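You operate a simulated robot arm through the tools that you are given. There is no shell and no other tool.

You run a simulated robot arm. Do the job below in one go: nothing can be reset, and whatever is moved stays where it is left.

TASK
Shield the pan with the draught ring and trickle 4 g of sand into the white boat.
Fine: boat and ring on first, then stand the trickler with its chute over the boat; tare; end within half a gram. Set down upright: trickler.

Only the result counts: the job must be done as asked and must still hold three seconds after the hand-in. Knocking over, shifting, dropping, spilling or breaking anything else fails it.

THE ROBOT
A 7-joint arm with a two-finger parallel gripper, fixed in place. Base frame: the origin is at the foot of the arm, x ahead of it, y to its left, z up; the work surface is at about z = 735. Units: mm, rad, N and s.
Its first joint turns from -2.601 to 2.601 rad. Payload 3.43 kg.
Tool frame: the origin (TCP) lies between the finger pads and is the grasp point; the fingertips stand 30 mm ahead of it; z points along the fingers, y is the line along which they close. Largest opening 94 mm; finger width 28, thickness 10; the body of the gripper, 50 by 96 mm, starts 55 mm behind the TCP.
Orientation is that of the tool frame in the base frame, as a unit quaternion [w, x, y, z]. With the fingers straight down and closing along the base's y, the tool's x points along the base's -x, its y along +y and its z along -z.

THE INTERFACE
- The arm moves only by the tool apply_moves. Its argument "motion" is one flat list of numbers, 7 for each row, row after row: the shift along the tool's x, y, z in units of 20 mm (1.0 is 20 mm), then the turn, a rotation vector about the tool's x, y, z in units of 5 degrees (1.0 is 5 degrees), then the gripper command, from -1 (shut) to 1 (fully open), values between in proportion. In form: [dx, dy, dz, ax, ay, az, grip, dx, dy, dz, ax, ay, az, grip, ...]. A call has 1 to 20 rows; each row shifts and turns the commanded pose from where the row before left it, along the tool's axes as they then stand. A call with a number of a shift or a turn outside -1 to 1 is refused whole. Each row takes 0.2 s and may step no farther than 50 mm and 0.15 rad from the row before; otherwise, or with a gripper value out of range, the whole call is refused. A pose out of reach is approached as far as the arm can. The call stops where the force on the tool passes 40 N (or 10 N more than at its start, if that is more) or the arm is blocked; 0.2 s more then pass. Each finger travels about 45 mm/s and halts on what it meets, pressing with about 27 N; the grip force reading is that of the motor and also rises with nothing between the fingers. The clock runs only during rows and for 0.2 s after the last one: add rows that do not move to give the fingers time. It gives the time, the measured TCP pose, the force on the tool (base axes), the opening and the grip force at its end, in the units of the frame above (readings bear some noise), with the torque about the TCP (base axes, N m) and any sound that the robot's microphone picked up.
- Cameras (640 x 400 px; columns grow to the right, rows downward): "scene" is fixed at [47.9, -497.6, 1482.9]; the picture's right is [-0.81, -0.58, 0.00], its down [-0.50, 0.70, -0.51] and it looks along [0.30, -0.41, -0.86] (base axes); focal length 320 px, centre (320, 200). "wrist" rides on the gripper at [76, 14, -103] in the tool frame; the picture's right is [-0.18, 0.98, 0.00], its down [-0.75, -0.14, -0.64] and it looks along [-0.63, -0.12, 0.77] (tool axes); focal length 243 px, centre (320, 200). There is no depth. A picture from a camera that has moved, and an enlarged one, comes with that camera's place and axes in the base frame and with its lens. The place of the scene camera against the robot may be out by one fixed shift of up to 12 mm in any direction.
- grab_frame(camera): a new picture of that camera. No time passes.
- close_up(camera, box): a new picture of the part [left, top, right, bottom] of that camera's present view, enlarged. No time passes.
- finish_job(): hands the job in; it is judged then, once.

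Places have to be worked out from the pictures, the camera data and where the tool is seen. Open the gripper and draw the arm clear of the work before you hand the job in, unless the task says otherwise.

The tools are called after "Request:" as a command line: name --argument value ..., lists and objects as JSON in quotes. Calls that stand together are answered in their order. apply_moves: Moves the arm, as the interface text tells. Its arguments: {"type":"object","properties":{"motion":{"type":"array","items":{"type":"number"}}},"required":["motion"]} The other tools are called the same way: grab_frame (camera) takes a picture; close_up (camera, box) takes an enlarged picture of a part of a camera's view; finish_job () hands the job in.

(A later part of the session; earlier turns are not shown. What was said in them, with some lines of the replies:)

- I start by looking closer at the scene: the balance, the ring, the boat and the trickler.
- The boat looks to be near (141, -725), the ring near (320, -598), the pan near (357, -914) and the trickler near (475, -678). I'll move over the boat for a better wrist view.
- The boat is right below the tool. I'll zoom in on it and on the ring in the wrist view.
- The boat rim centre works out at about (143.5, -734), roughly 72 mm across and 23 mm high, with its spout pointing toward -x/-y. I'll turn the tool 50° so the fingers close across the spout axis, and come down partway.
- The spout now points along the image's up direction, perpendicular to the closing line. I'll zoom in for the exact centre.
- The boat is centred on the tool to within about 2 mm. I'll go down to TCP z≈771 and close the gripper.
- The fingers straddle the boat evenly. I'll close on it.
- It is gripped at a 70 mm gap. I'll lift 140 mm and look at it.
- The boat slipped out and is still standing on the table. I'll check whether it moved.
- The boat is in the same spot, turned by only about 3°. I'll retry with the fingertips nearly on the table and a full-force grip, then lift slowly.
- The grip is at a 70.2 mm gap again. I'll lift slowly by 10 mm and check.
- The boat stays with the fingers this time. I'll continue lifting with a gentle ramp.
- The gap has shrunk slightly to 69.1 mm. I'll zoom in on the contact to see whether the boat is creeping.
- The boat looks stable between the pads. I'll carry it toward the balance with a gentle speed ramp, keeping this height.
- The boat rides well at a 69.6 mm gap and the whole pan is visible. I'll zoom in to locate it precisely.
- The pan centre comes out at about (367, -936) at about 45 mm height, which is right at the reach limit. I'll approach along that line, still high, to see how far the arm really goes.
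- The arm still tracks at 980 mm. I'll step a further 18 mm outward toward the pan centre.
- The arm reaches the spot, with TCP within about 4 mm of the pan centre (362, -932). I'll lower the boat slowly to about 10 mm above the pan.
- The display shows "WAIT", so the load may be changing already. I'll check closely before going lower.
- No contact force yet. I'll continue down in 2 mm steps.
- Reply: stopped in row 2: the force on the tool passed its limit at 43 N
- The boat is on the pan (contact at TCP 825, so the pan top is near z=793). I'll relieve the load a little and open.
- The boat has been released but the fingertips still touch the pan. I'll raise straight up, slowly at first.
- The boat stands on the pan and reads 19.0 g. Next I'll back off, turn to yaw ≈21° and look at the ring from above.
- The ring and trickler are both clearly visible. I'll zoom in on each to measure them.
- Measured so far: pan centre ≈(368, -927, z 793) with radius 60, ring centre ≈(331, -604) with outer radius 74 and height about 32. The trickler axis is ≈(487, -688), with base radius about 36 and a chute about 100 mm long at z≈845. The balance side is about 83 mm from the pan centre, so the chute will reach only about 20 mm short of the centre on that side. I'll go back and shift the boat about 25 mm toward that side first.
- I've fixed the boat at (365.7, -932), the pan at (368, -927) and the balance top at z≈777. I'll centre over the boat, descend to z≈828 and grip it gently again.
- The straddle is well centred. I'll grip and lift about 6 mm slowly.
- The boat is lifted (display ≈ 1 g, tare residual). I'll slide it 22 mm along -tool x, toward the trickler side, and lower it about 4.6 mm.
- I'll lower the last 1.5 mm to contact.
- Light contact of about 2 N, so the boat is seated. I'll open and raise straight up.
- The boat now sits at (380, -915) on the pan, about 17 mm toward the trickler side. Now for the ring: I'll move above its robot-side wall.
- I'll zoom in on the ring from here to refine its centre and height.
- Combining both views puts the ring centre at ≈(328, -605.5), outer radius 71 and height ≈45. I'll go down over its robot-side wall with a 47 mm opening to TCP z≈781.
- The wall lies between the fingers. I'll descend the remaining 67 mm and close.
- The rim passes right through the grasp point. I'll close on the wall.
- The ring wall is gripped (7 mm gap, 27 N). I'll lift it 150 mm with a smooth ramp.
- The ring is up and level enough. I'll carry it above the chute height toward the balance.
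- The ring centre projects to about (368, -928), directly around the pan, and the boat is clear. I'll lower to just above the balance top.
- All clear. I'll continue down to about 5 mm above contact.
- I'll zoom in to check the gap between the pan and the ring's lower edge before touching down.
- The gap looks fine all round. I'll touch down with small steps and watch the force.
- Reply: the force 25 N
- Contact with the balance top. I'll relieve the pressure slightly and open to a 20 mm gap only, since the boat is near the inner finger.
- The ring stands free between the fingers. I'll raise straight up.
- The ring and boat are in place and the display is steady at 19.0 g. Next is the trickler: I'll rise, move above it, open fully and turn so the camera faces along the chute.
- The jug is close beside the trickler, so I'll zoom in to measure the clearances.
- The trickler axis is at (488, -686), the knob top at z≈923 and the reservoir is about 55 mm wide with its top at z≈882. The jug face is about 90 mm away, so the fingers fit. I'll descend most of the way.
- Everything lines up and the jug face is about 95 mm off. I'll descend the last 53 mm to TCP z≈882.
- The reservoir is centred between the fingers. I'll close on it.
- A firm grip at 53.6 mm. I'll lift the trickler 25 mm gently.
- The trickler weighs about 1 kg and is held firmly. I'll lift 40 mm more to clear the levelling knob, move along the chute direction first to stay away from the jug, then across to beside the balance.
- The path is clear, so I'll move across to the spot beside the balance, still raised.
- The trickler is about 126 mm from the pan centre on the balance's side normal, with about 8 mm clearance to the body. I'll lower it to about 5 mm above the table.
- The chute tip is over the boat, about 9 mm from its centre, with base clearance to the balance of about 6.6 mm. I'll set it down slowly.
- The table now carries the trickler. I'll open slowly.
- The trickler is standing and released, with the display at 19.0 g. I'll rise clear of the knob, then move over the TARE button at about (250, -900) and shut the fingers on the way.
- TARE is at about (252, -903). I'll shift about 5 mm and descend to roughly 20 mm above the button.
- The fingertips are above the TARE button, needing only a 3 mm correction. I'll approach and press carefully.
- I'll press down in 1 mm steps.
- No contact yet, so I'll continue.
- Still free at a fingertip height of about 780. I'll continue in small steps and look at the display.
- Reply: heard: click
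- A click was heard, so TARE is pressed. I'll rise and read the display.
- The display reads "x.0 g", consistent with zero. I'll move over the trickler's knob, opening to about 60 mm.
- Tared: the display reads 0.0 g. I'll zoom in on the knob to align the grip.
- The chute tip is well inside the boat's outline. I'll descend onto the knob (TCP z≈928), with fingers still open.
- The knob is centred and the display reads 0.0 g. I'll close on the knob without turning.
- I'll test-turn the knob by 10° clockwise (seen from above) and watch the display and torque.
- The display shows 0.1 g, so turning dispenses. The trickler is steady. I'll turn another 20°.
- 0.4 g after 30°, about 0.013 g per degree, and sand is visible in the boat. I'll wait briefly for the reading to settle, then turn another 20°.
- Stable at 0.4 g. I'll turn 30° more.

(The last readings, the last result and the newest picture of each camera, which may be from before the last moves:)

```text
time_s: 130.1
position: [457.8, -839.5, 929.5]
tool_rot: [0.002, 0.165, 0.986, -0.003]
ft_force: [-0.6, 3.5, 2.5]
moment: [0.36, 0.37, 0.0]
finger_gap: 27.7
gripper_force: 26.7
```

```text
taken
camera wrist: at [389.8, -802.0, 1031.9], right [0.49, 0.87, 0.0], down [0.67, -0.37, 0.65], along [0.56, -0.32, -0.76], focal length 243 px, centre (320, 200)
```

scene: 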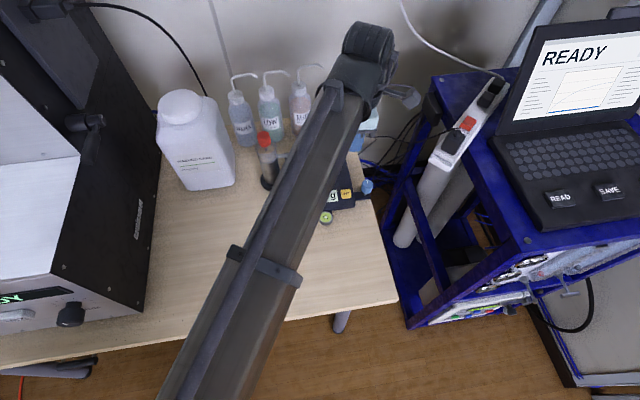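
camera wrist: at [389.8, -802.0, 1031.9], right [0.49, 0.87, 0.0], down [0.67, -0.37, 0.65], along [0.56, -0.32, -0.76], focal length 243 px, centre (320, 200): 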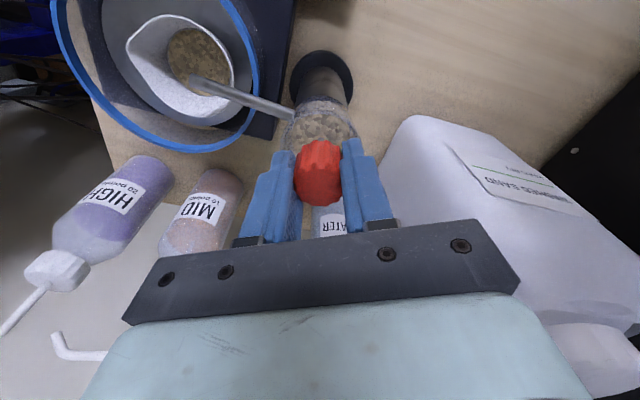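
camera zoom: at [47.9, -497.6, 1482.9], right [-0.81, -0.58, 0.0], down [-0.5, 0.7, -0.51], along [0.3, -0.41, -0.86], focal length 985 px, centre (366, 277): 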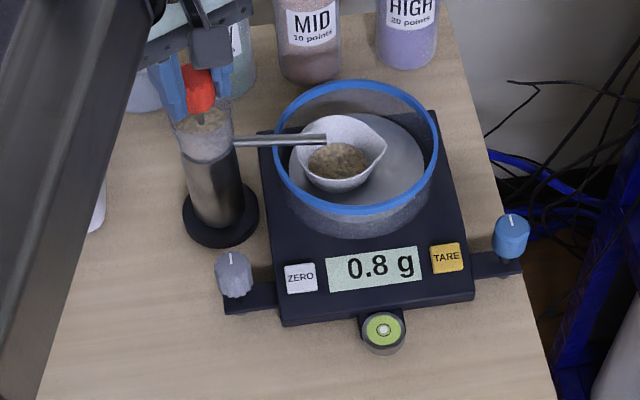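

0.8 g at 60°, a consistent 0.0133 g/°. So roughly 240° more is needed. I'll continue 45°.

Request:
apply_moves --motion '[0, 0, 0, 0, 0, 0.5, -0.6, 0, 0, 0, 0, 0, 0.5, -0.6, 0, 0, 0, 0, 0, 0.5, -0.6, 0, 0, 0, 0, 0, 0.5, -0.6, 0, 0, 0, 0, 0, 0.5, -0.6, 0, 0, 0, 0, 0, 0.5, -0.6, 0, 0, 0, 0, 0, 0.5, -0.6, 0, 0, 0, 0, 0, 0.5, -0.6, 0, 0, 0, 0, 0, 0.5, -0.6, 0, 0, 0, 0, 0, 0.5, -0.6, 0, 0, 0, 0, 0, 0.5, -0.6, 0, 0, 0, 0, 0, 0.5, -0.6, 0, 0, 0, 0, 0, 0.5, -0.6, 0, 0, 0, 0, 0, 0.5, -0.6, 0, 0, 0, 0, 0, 0.5, -0.6, 0, 0, 0, 0, 0, 0.5, -0.6, 0, 0, 0, 0, 0, 0.5, -0.6, 0, 0, 0, 0, 0, 0.5, -0.6, 0, 0, 0, 0, 0, 0, -0.6, 0, 0, 0, 0, 0, 0, -0.6]'

Request:
close_up --camera "scene" --box '[220, 110, 390, 240]'

Request:
grab_frame --camera "wrist"

```text
time_s: 134.3
position: [455.6, -839.9, 928.5]
tool_rot: [0.002, 0.53, 0.848, -0.002]
ft_force: [4.4, -0.2, 14.3]
moment: [0.21, -0.1, 0.04]
finger_gap: 27.7
gripper_force: 26.9
```

```text
3.08 times, centred on (305, 175) of scene
camera zoom: at [47.9, -497.6, 1482.9], right [-0.81, -0.58, 0.0], down [-0.5, 0.7, -0.51], along [0.3, -0.41, -0.86], focal length 985 px, centre (366, 277)
```

zoom: 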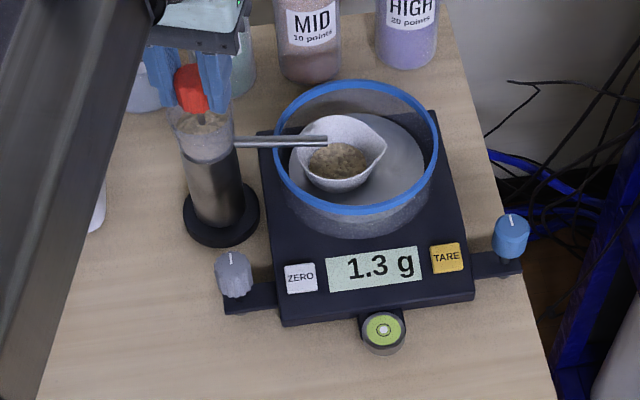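

```text
taken
camera wrist: at [436.3, -765.1, 1031.7], right [0.96, 0.27, 0.0], down [0.2, -0.74, 0.65], along [0.17, -0.62, -0.76], focal length 243 px, centre (320, 200)
```

wrist: 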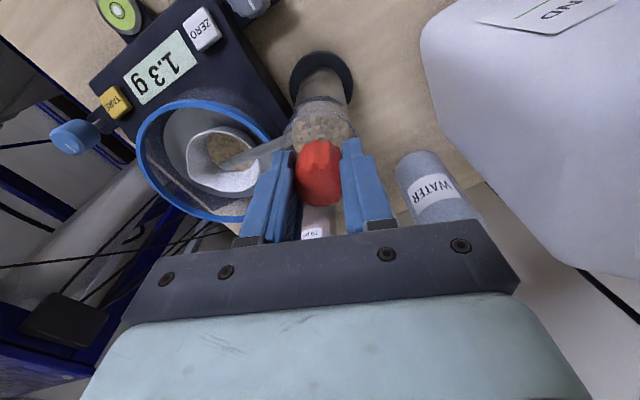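

1.3 g at 105°. I'll regrip briefly to release the built-up force, then turn another 40°.

Request:
apply_moves --motion '[0, 0, 0, 0, 0, 0, -0.2, 0, 0, 0, 0, 0, 0, -0.2, 0, 0, 0, 0, 0, 0, -0.6, 0, 0, 0, 0, 0, 0, -0.6]'

Request:
apply_moves --motion '[0, 0, 0, 0, 0, 0.5, -0.6, 0, 0, 0, 0, 0, 0.5, -0.6, 0, 0, 0, 0, 0, 0.5, -0.6, 0, 0, 0, 0, 0, 0.5, -0.6, 0, 0, 0, 0, 0, 0.5, -0.6, 0, 0, 0, 0, 0, 0.5, -0.6, 0, 0, 0, 0, 0, 0.5, -0.6, 0, 0, 0, 0, 0, 0.5, -0.6, 0, 0, 0, 0, 0, 0.5, -0.6, 0, 0, 0, 0, 0, 0.5, -0.6, 0, 0, 0, 0, 0, 0.5, -0.6, 0, 0, 0, 0, 0, 0.5, -0.6, 0, 0, 0, 0, 0, 0.5, -0.6, 0, 0, 0, 0, 0, 0.5, -0.6, 0, 0, 0, 0, 0, 0.5, -0.6, 0, 0, 0, 0, 0, 0.5, -0.6, 0, 0, 0, 0, 0, 0, -0.6, 0, 0, 0, 0, 0, 0, -0.6]'

Request:
close_up --camera "scene" --box '[220, 110, 390, 240]'

Request:
grab_frame --camera "wrist"

```text
time_s: 135.3
position: [456.4, -839.4, 928.3]
tool_rot: [0.003, 0.53, 0.848, -0.003]
ft_force: [2.1, 2.1, -0.5]
moment: [0.21, -0.18, -0.01]
finger_gap: 27.6
gripper_force: 26.4
```

```text
time_s: 139.1
position: [456.7, -840.4, 929.2]
tool_rot: [0.004, 0.788, 0.615, -0.001]
ft_force: [1.9, -0.1, 3.8]
moment: [-0.02, -0.01, 0.02]
finger_gap: 27.8
gripper_force: 27.0
```

```text
3.08 times, centred on (305, 175) of scene
camera zoom: at [47.9, -497.6, 1482.9], right [-0.81, -0.58, 0.0], down [-0.5, 0.7, -0.51], along [0.3, -0.41, -0.86], focal length 985 px, centre (366, 277)
```

zoom: 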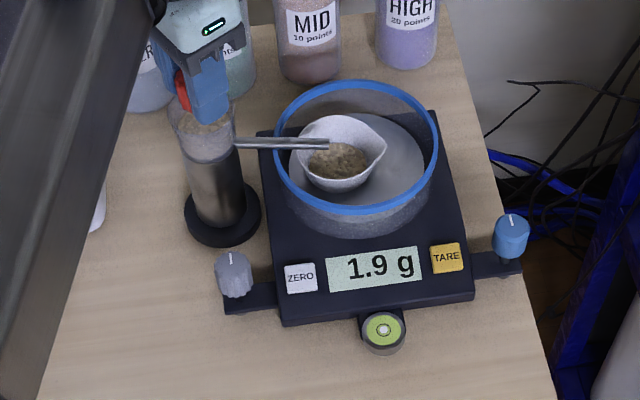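

```text
taken
camera wrist: at [489.1, -769.7, 1031.3], right [0.91, -0.42, 0.01], down [-0.32, -0.69, 0.65], along [-0.27, -0.59, -0.76], focal length 243 px, centre (320, 200)
```

wrist: 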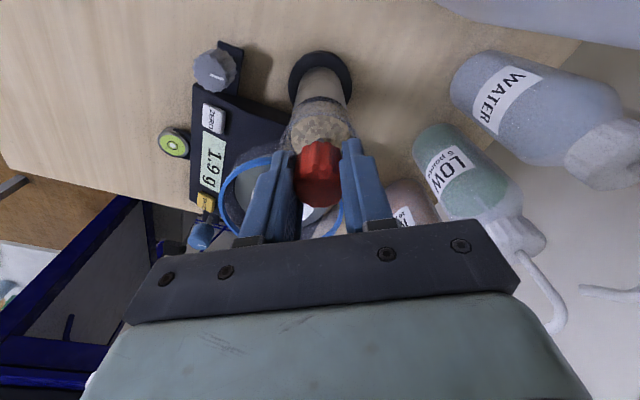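

1.9 g at 145°. I'll continue with a regrip and another 45°.

Request:
apply_moves --motion '[0, 0, 0, 0, 0, 0.5, -0.6, 0, 0, 0, 0, 0, 0.5, -0.6, 0, 0, 0, 0, 0, 0.5, -0.6, 0, 0, 0, 0, 0, 0.5, -0.6, 0, 0, 0, 0, 0, 0.5, -0.6, 0, 0, 0, 0, 0, 0.5, -0.6, 0, 0, 0, 0, 0, 0.5, -0.6, 0, 0, 0, 0, 0, 0.5, -0.6, 0, 0, 0, 0, 0, 0.5, -0.6, 0, 0, 0, 0, 0, 0.5, -0.6, 0, 0, 0, 0, 0, 0.5, -0.6, 0, 0, 0, 0, 0, 0.5, -0.6, 0, 0, 0, 0, 0, 0.5, -0.6, 0, 0, 0, 0, 0, 0.5, -0.6, 0, 0, 0, 0, 0, 0.5, -0.6, 0, 0, 0, 0, 0, 0.5, -0.6, 0, 0, 0, 0, 0, 0.5, -0.6, 0, 0, 0, 0, 0, 0.5, -0.6, 0, 0, 0, 0, 0, 0, -0.6, 0, 0, 0, 0, 0, 0, -0.6]'

Request:
close_up --camera "scene" --box '[220, 110, 390, 240]'

Request:
grab_frame --camera "wrist"

```text
time_s: 143.3
position: [457.6, -838.7, 929.8]
tool_rot: [0.003, 0.964, 0.267, 0.001]
ft_force: [2.8, -0.7, 2.6]
moment: [0.11, -0.13, -0.01]
finger_gap: 28.0
gripper_force: 27.1
```

```text
3.08 times, centred on (305, 175) of scene
camera zoom: at [47.9, -497.6, 1482.9], right [-0.81, -0.58, 0.0], down [-0.5, 0.7, -0.51], along [0.3, -0.41, -0.86], focal length 985 px, centre (366, 277)
```

zoom: 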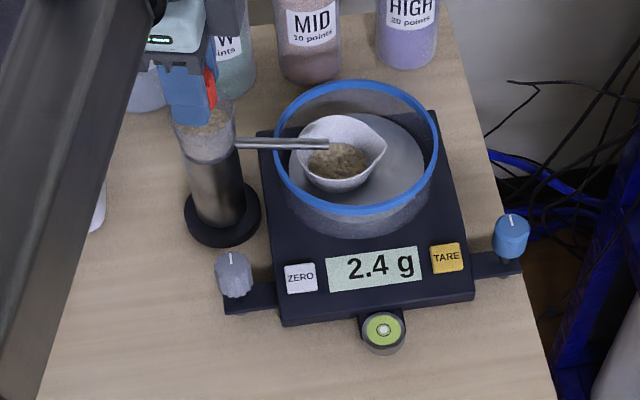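

```text
taken
camera wrist: at [529.5, -812.9, 1031.9], right [0.35, -0.94, 0.01], down [-0.72, -0.26, 0.64], along [-0.6, -0.23, -0.77], focal length 243 px, centre (320, 200)
```

wrist: 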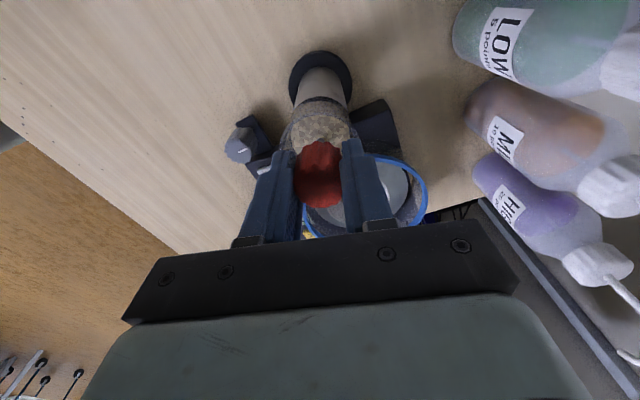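

2.4 g at 190°. I'll continue another 40°.

Request:
apply_moves --motion '[0, 0, 0, 0, 0, 0.5, -0.6, 0, 0, 0, 0, 0, 0.5, -0.6, 0, 0, 0, 0, 0, 0.5, -0.6, 0, 0, 0, 0, 0, 0.5, -0.6, 0, 0, 0, 0, 0, 0.5, -0.6, 0, 0, 0, 0, 0, 0.5, -0.6, 0, 0, 0, 0, 0, 0.5, -0.6, 0, 0, 0, 0, 0, 0.5, -0.6, 0, 0, 0, 0, 0, 0.5, -0.6, 0, 0, 0, 0, 0, 0.5, -0.6, 0, 0, 0, 0, 0, 0.5, -0.6, 0, 0, 0, 0, 0, 0.5, -0.6, 0, 0, 0, 0, 0, 0.5, -0.6, 0, 0, 0, 0, 0, 0.5, -0.6, 0, 0, 0, 0, 0, 0.5, -0.6, 0, 0, 0, 0, 0, 0.5, -0.6, 0, 0, 0, 0, 0, 0, -0.6, 0, 0, 0, 0, 0, 0, -0.6]'

Request:
close_up --camera "scene" --box '[220, 110, 390, 240]'

Request:
grab_frame --camera "wrist"

```text
time_s: 147.1
position: [457.3, -838.8, 929.0]
tool_rot: [0.003, 0.997, -0.079, 0.002]
ft_force: [5.4, -3.2, 1.1]
moment: [-0.29, -0.65, -0.02]
finger_gap: 27.8
gripper_force: 27.4
```

```text
3.08 times, centred on (305, 175) of scene
camera zoom: at [47.9, -497.6, 1482.9], right [-0.81, -0.58, 0.0], down [-0.5, 0.7, -0.51], along [0.3, -0.41, -0.86], focal length 985 px, centre (366, 277)
```

zoom: 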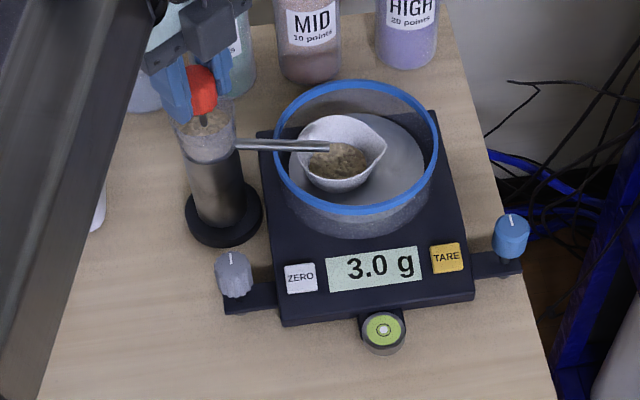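

```text
taken
camera wrist: at [529.3, -866.2, 1032.3], right [-0.34, -0.94, 0.01], down [-0.72, 0.26, 0.64], along [-0.6, 0.21, -0.77], focal length 243 px, centre (320, 200)
```

wrist: 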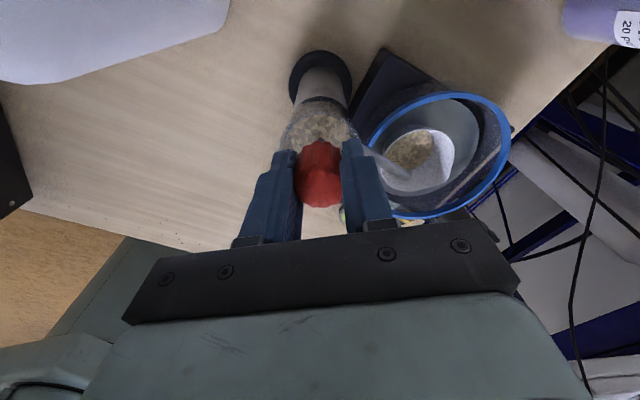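

3.0 g at 230°. I'll regrip to release the side load, then turn 40° more.

Request:
apply_moves --motion '[0, 0, 0, 0, 0, 0, -0.2, 0, 0, 0, 0, 0, 0, -0.2, 0, 0, 0, 0, 0, 0, -0.6, 0, 0, 0, 0, 0, 0, -0.6]'

Request:
apply_moves --motion '[0, 0, 0, 0, 0, 0.5, -0.6, 0, 0, 0, 0, 0, 0.5, -0.6, 0, 0, 0, 0, 0, 0.5, -0.6, 0, 0, 0, 0, 0, 0.5, -0.6, 0, 0, 0, 0, 0, 0.5, -0.6, 0, 0, 0, 0, 0, 0.5, -0.6, 0, 0, 0, 0, 0, 0.5, -0.6, 0, 0, 0, 0, 0, 0.5, -0.6, 0, 0, 0, 0, 0, 0.5, -0.6, 0, 0, 0, 0, 0, 0.5, -0.6, 0, 0, 0, 0, 0, 0.5, -0.6, 0, 0, 0, 0, 0, 0.5, -0.6, 0, 0, 0, 0, 0, 0.5, -0.6, 0, 0, 0, 0, 0, 0.5, -0.6, 0, 0, 0, 0, 0, 0, -0.6, 0, 0, 0, 0, 0, 0, -0.6]'

Request:
close_up --camera "scene" --box '[220, 110, 390, 240]'

Request:
grab_frame --camera "scene"

```text
time_s: 148.1
position: [456.9, -838.9, 929.3]
tool_rot: [0.003, 0.997, -0.079, 0.002]
ft_force: [-0.7, -1.5, 1.1]
moment: [-0.12, 0.17, -0.01]
finger_gap: 28.0
gripper_force: 27.1
```

```text
time_s: 151.5
position: [456.5, -840.0, 929.7]
tool_rot: [0.003, 0.927, -0.375, 0.002]
ft_force: [-0.2, -2.2, 4.5]
moment: [0.11, 0.08, -0.01]
finger_gap: 28.1
gripper_force: 27.2
```

```text
3.08 times, centred on (305, 175) of scene
camera zoom: at [47.9, -497.6, 1482.9], right [-0.81, -0.58, 0.0], down [-0.5, 0.7, -0.51], along [0.3, -0.41, -0.86], focal length 985 px, centre (366, 277)
```

zoom: 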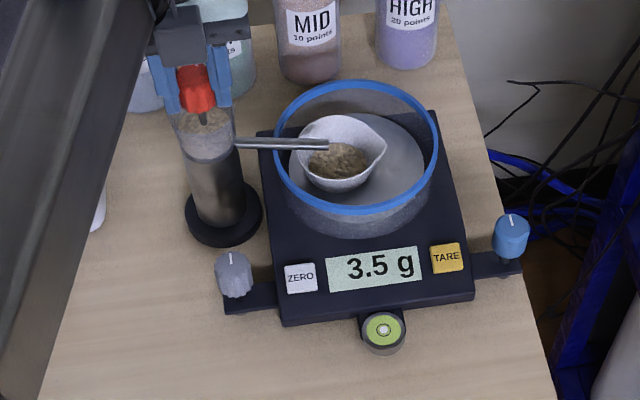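

```text
taken
```

scene: 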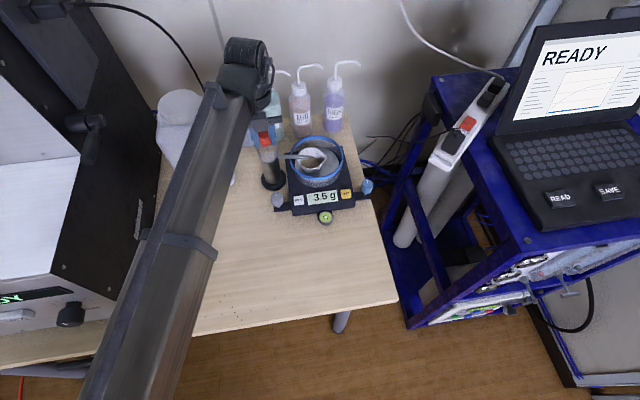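

3.5 g at 265°. About 37° more is needed, so I'll turn 32.5° and read.

Request:
apply_moves --motion '[0, 0, 0, 0, 0, 0.5, -0.6, 0, 0, 0, 0, 0, 0.5, -0.6, 0, 0, 0, 0, 0, 0.5, -0.6, 0, 0, 0, 0, 0, 0.5, -0.6, 0, 0, 0, 0, 0, 0.5, -0.6, 0, 0, 0, 0, 0, 0.5, -0.6, 0, 0, 0, 0, 0, 0.5, -0.6, 0, 0, 0, 0, 0, 0.5, -0.6, 0, 0, 0, 0, 0, 0.5, -0.6, 0, 0, 0, 0, 0, 0.5, -0.6, 0, 0, 0, 0, 0, 0.5, -0.6, 0, 0, 0, 0, 0, 0.5, -0.6, 0, 0, 0, 0, 0, 0.5, -0.6, 0, 0, 0, 0, 0, 0, -0.6, 0, 0, 0, 0, 0, 0, -0.6, 0, 0, 0, 0, 0, 0, -0.6, 0, 0, 0, 0, 0, 0, -0.6]'

Request:
close_up --camera "scene" --box '[220, 110, 390, 240]'

Request:
grab_frame --camera "wrist"

```text
time_s: 155.1
position: [457.9, -839.6, 928.3]
tool_rot: [0.003, 0.881, -0.474, 0.003]
ft_force: [-1.0, -0.2, 0.8]
moment: [0.0, 0.07, -0.05]
finger_gap: 27.7
gripper_force: 26.3
out of reach, approached as far as the arm can: row 7, 9, 11, 13
```

```text
3.08 times, centred on (305, 175) of scene
camera zoom: at [47.9, -497.6, 1482.9], right [-0.81, -0.58, 0.0], down [-0.5, 0.7, -0.51], along [0.3, -0.41, -0.86], focal length 985 px, centre (366, 277)
```

zoom: 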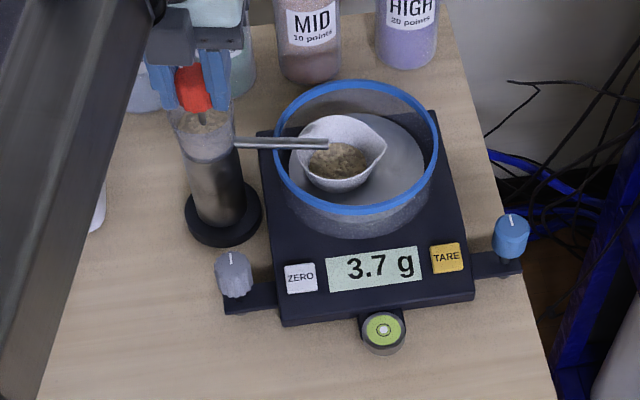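

```text
taken
camera wrist: at [487.1, -911.7, 1032.3], right [-0.92, -0.39, 0.0], down [-0.3, 0.71, 0.64], along [-0.25, 0.59, -0.77], focal length 243 px, centre (320, 200)
```

wrist: 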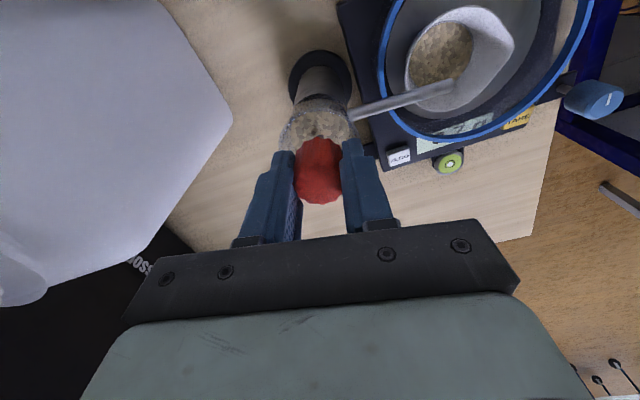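

The wrist joint reached its limit at 3.7 g. I'll release the knob, turn back 50° with the fingers open, and regrip for the last 0.3 g.

Request:
apply_moves --motion '[0, 0, 0, 0, 0, 0, -0.2, 0, 0, 0, 0, 0, 0, 0.28, 0, 0, 0, 0, 0, 0, 0.28, 0, 0, 0, 0, 0, 0, 0.28, 0, 0, 0, 0, 0, -1, 0.28, 0, 0, 0, 0, 0, -1, 0.28, 0, 0, 0, 0, 0, -1, 0.28, 0, 0, 0, 0, 0, -1, 0.28, 0, 0, 0, 0, 0, -1, 0.28, 0, 0, 0, 0, 0, -1, 0.28, 0, 0, 0, 0, 0, -1, 0.28, 0, 0, 0, 0, 0, -1, 0.28, 0, 0, 0, 0, 0, -1, 0.28, 0, 0, 0, 0, 0, 0, 0.28]'

Request:
grab_frame --camera "wrist"

Request:
close_up --camera "scene" --box '[220, 110, 390, 240]'

```text
time_s: 158.1
position: [457.6, -839.3, 928.3]
tool_rot: [0.003, 0.995, -0.099, 0.002]
ft_force: [-0.8, 0.2, -0.4]
moment: [0.01, 0.01, -0.02]
finger_gap: 60.4
gripper_force: 0.0
```

```text
taken
camera wrist: at [528.4, -869.0, 1031.9], right [-0.37, -0.93, 0.01], down [-0.71, 0.29, 0.64], along [-0.59, 0.24, -0.77], focal length 243 px, centre (320, 200)
```

wrist: 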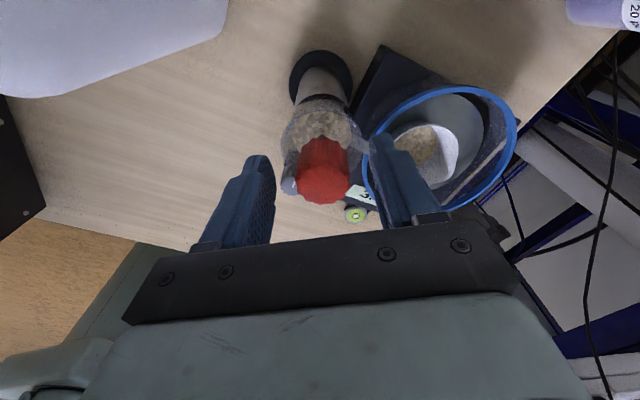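

```text
3.08 times, centred on (305, 175) of scene
camera zoom: at [47.9, -497.6, 1482.9], right [-0.81, -0.58, 0.0], down [-0.5, 0.7, -0.51], along [0.3, -0.41, -0.86], focal length 985 px, centre (366, 277)
```

zoom: 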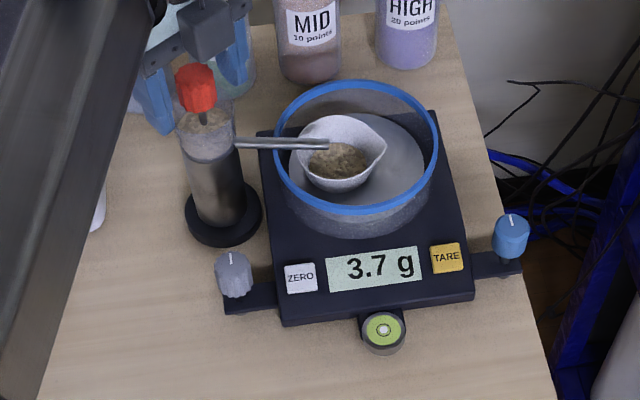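

Still 3.7 g and the knob is centred. I'll close and turn 22.5°.

Request:
apply_moves --motion '[0, 0.03, 0, 0, 0, 0, 0.0, 0, 0, 0, 0, 0, 0, -0.2, 0, 0, 0, 0, 0, 0, -0.4, 0, 0, 0, 0, 0, 0, -0.6, 0, 0, 0, 0, 0, 0, -0.6, 0, 0, 0, 0, 0, 0.5, -0.6, 0, 0, 0, 0, 0, 0.5, -0.6, 0, 0, 0, 0, 0, 0.5, -0.6, 0, 0, 0, 0, 0, 0.5, -0.6, 0, 0, 0, 0, 0, 0.5, -0.6, 0, 0, 0, 0, 0, 0.5, -0.6, 0, 0, 0, 0, 0, 0.5, -0.6, 0, 0, 0, 0, 0, 0.5, -0.6, 0, 0, 0, 0, 0, 0.5, -0.6, 0, 0, 0, 0, 0, 0, -0.6, 0, 0, 0, 0, 0, 0, -0.6, 0, 0, 0, 0, 0, 0, -0.6]'

Request:
close_up --camera "scene" --box '[220, 110, 390, 240]'

```text
time_s: 161.7
position: [457.7, -841.4, 930.1]
tool_rot: [0.003, 0.957, -0.292, 0.002]
ft_force: [0.7, -0.2, -0.1]
moment: [0.2, 0.01, -0.01]
finger_gap: 28.0
gripper_force: 26.7
```

```text
3.08 times, centred on (305, 175) of scene
camera zoom: at [47.9, -497.6, 1482.9], right [-0.81, -0.58, 0.0], down [-0.5, 0.7, -0.51], along [0.3, -0.41, -0.86], focal length 985 px, centre (366, 277)
```

zoom: 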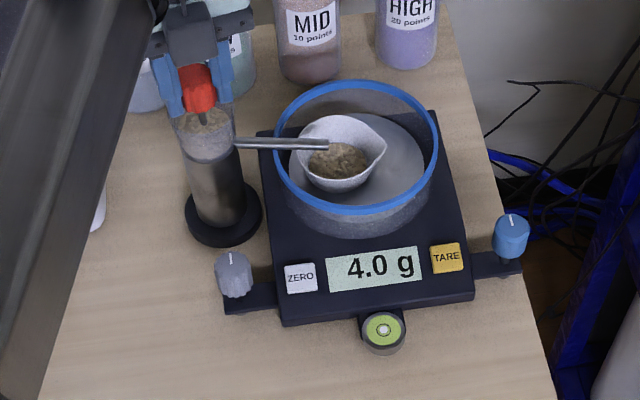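

4.0 g. I'll release the knob and rise straight up.

Request:
apply_moves --motion '[0, 0, 0, 0, 0, 0, -0.2, 0, 0, 0, 0, 0, 0, 0.28, 0, 0, 0, 0, 0, 0, 0.4, 0, 0, 0, 0, 0, 0, 0.4, 0, 0, -0.3, 0, 0, 0, 0.4, 0, 0, -0.7, 0, 0, 0, 0.4, 0, 0, -1, 0, 0, 0, 0.4, 0, 0, -1, 0, 0, 0, 0.4, 0, 0, -1, 0, 0, 0, 0.4, 0, 0, -1, 0, 0, 0, 0.4, 0, 0, -1, 0, 0, 0, 0.4, 0, 0, -1, 0, 0, 0, 0.4]'

Request:
grab_frame --camera "scene"

Request:
grab_frame --camera "wrist"

```text
time_s: 164.3
position: [457.5, -837.2, 1068.7]
tool_rot: [0.003, 0.956, -0.293, 0.002]
ft_force: [-0.9, -0.3, -0.2]
moment: [0.02, -0.01, 0.02]
finger_gap: 65.6
gripper_force: 0.0
```

```text
taken
```

scene: 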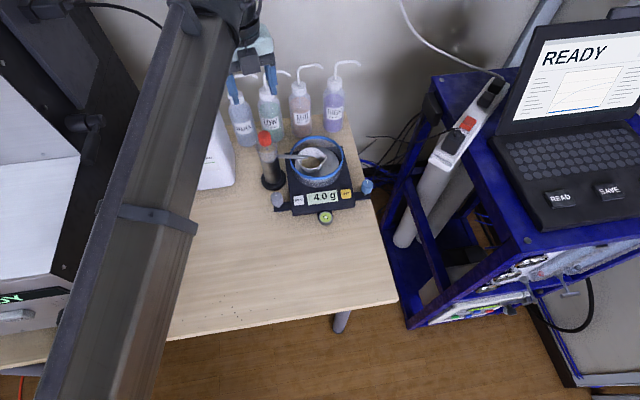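

```text
taken
camera wrist: at [511.4, -893.7, 1173.5], right [-0.7, -0.71, 0.0], down [-0.55, 0.54, 0.64], along [-0.46, 0.45, -0.77], focal length 243 px, centre (320, 200)
```

wrist: 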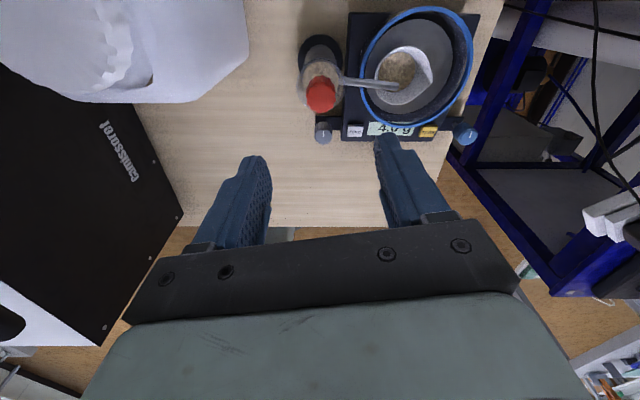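

The display holds 4.0 g and everything stands. I'll draw the arm up and back, clear of the work.

Request:
apply_moves --motion '[0, 0, -1, 0, 0, 0, 0.4, 0, 0, -1, 0, 0, 0, 0.4, 0, 0, -1, 0, 0, 0, 0.4, -0.9, -0.47, -0.1, 0, 0, 0, 0.6, -0.9, -0.47, -0.1, 0, 0, 0, 0.8, -0.9, -0.47, -0.1, 0, 0, 0, 1, -0.9, -0.47, -0.1, 0, 0, 0, 1, -0.9, -0.47, -0.1, 0, 0, 0, 1, -0.9, -0.47, -0.1, 0, 0, 0, 1, -0.9, -0.47, -0.1, 0, 0, 0, 1, -0.9, -0.47, -0.1, 0, 0, 0, 1, -0.9, -0.47, -0.1, 0, 0, 0, 1, -0.9, -0.47, -0.1, 0, 0, 0, 1, -0.9, -0.47, -0.1, 0, 0, 0, 1, 0, 0, 0, 0, 0, 0, 1, 0, 0, 0, 0, 0, 0, 1, 0, 0, 0, 0, 0, 0, 1]'

Request:
grab_frame --camera "scene"

Request:
close_up --camera "scene" --box '[220, 110, 390, 240]'

```text
time_s: 167.9
position: [350.7, -642.7, 1146.4]
tool_rot: [0.006, 0.956, -0.293, 0.005]
ft_force: [-0.2, -0.6, 0.4]
moment: [0.0, -0.01, 0.04]
finger_gap: 94.0
gripper_force: 0.0
```

```text
taken
```

scene: 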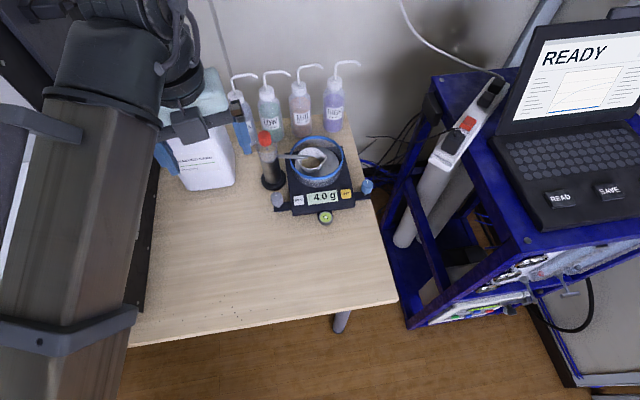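

```text
3.08 times, centred on (305, 175) of scene
camera zoom: at [47.9, -497.6, 1482.9], right [-0.81, -0.58, 0.0], down [-0.5, 0.7, -0.51], along [0.3, -0.41, -0.86], focal length 985 px, centre (366, 277)
```

zoom: 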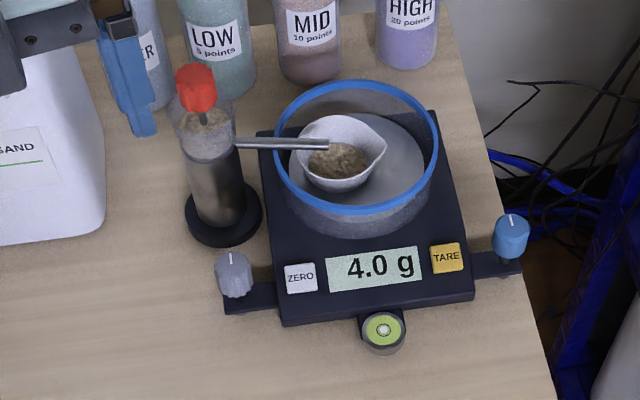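

The display is steady at 4.0 g. The boat and ring are on the balance, the trickler stands upright with its chute over the boat, and the arm is clear with the gripper open, so I'm handing the job in.

Request:
finish_job

```text
The job is handed in.
```

The job is handed in: the display read a steady 4.0 g when I finished, against your 4 g target with half a gram allowed.

- **Boat:** it stands on the pan, about 17 mm off centre toward the trickler so the chute could reach it.
- **Ring:** it rests on the balance body around the pan; the reading did not move when I set it down.
- **Trickler:** it stands upright beside the balance, with its chute tip over the boat.
- **Tare:** I pressed TARE after the trickler was in place, and the display showed 0.0 g before I turned the knob.

- **Boat grip:** my first grip on the boat slipped off as I lifted. The boat stayed upright in the same spot, turned by about 3°.
- **Knob:** it took about 300° of turning. The wrist joint hit its limit at 3.7 g, so I regripped for the last 0.3 g.
- **Trickler shift:** it moved 1–2 mm toward the balance while I turned the knob.

I saw no spilled sand in the final pictures. The arm is back clear of the work with the gripper open.
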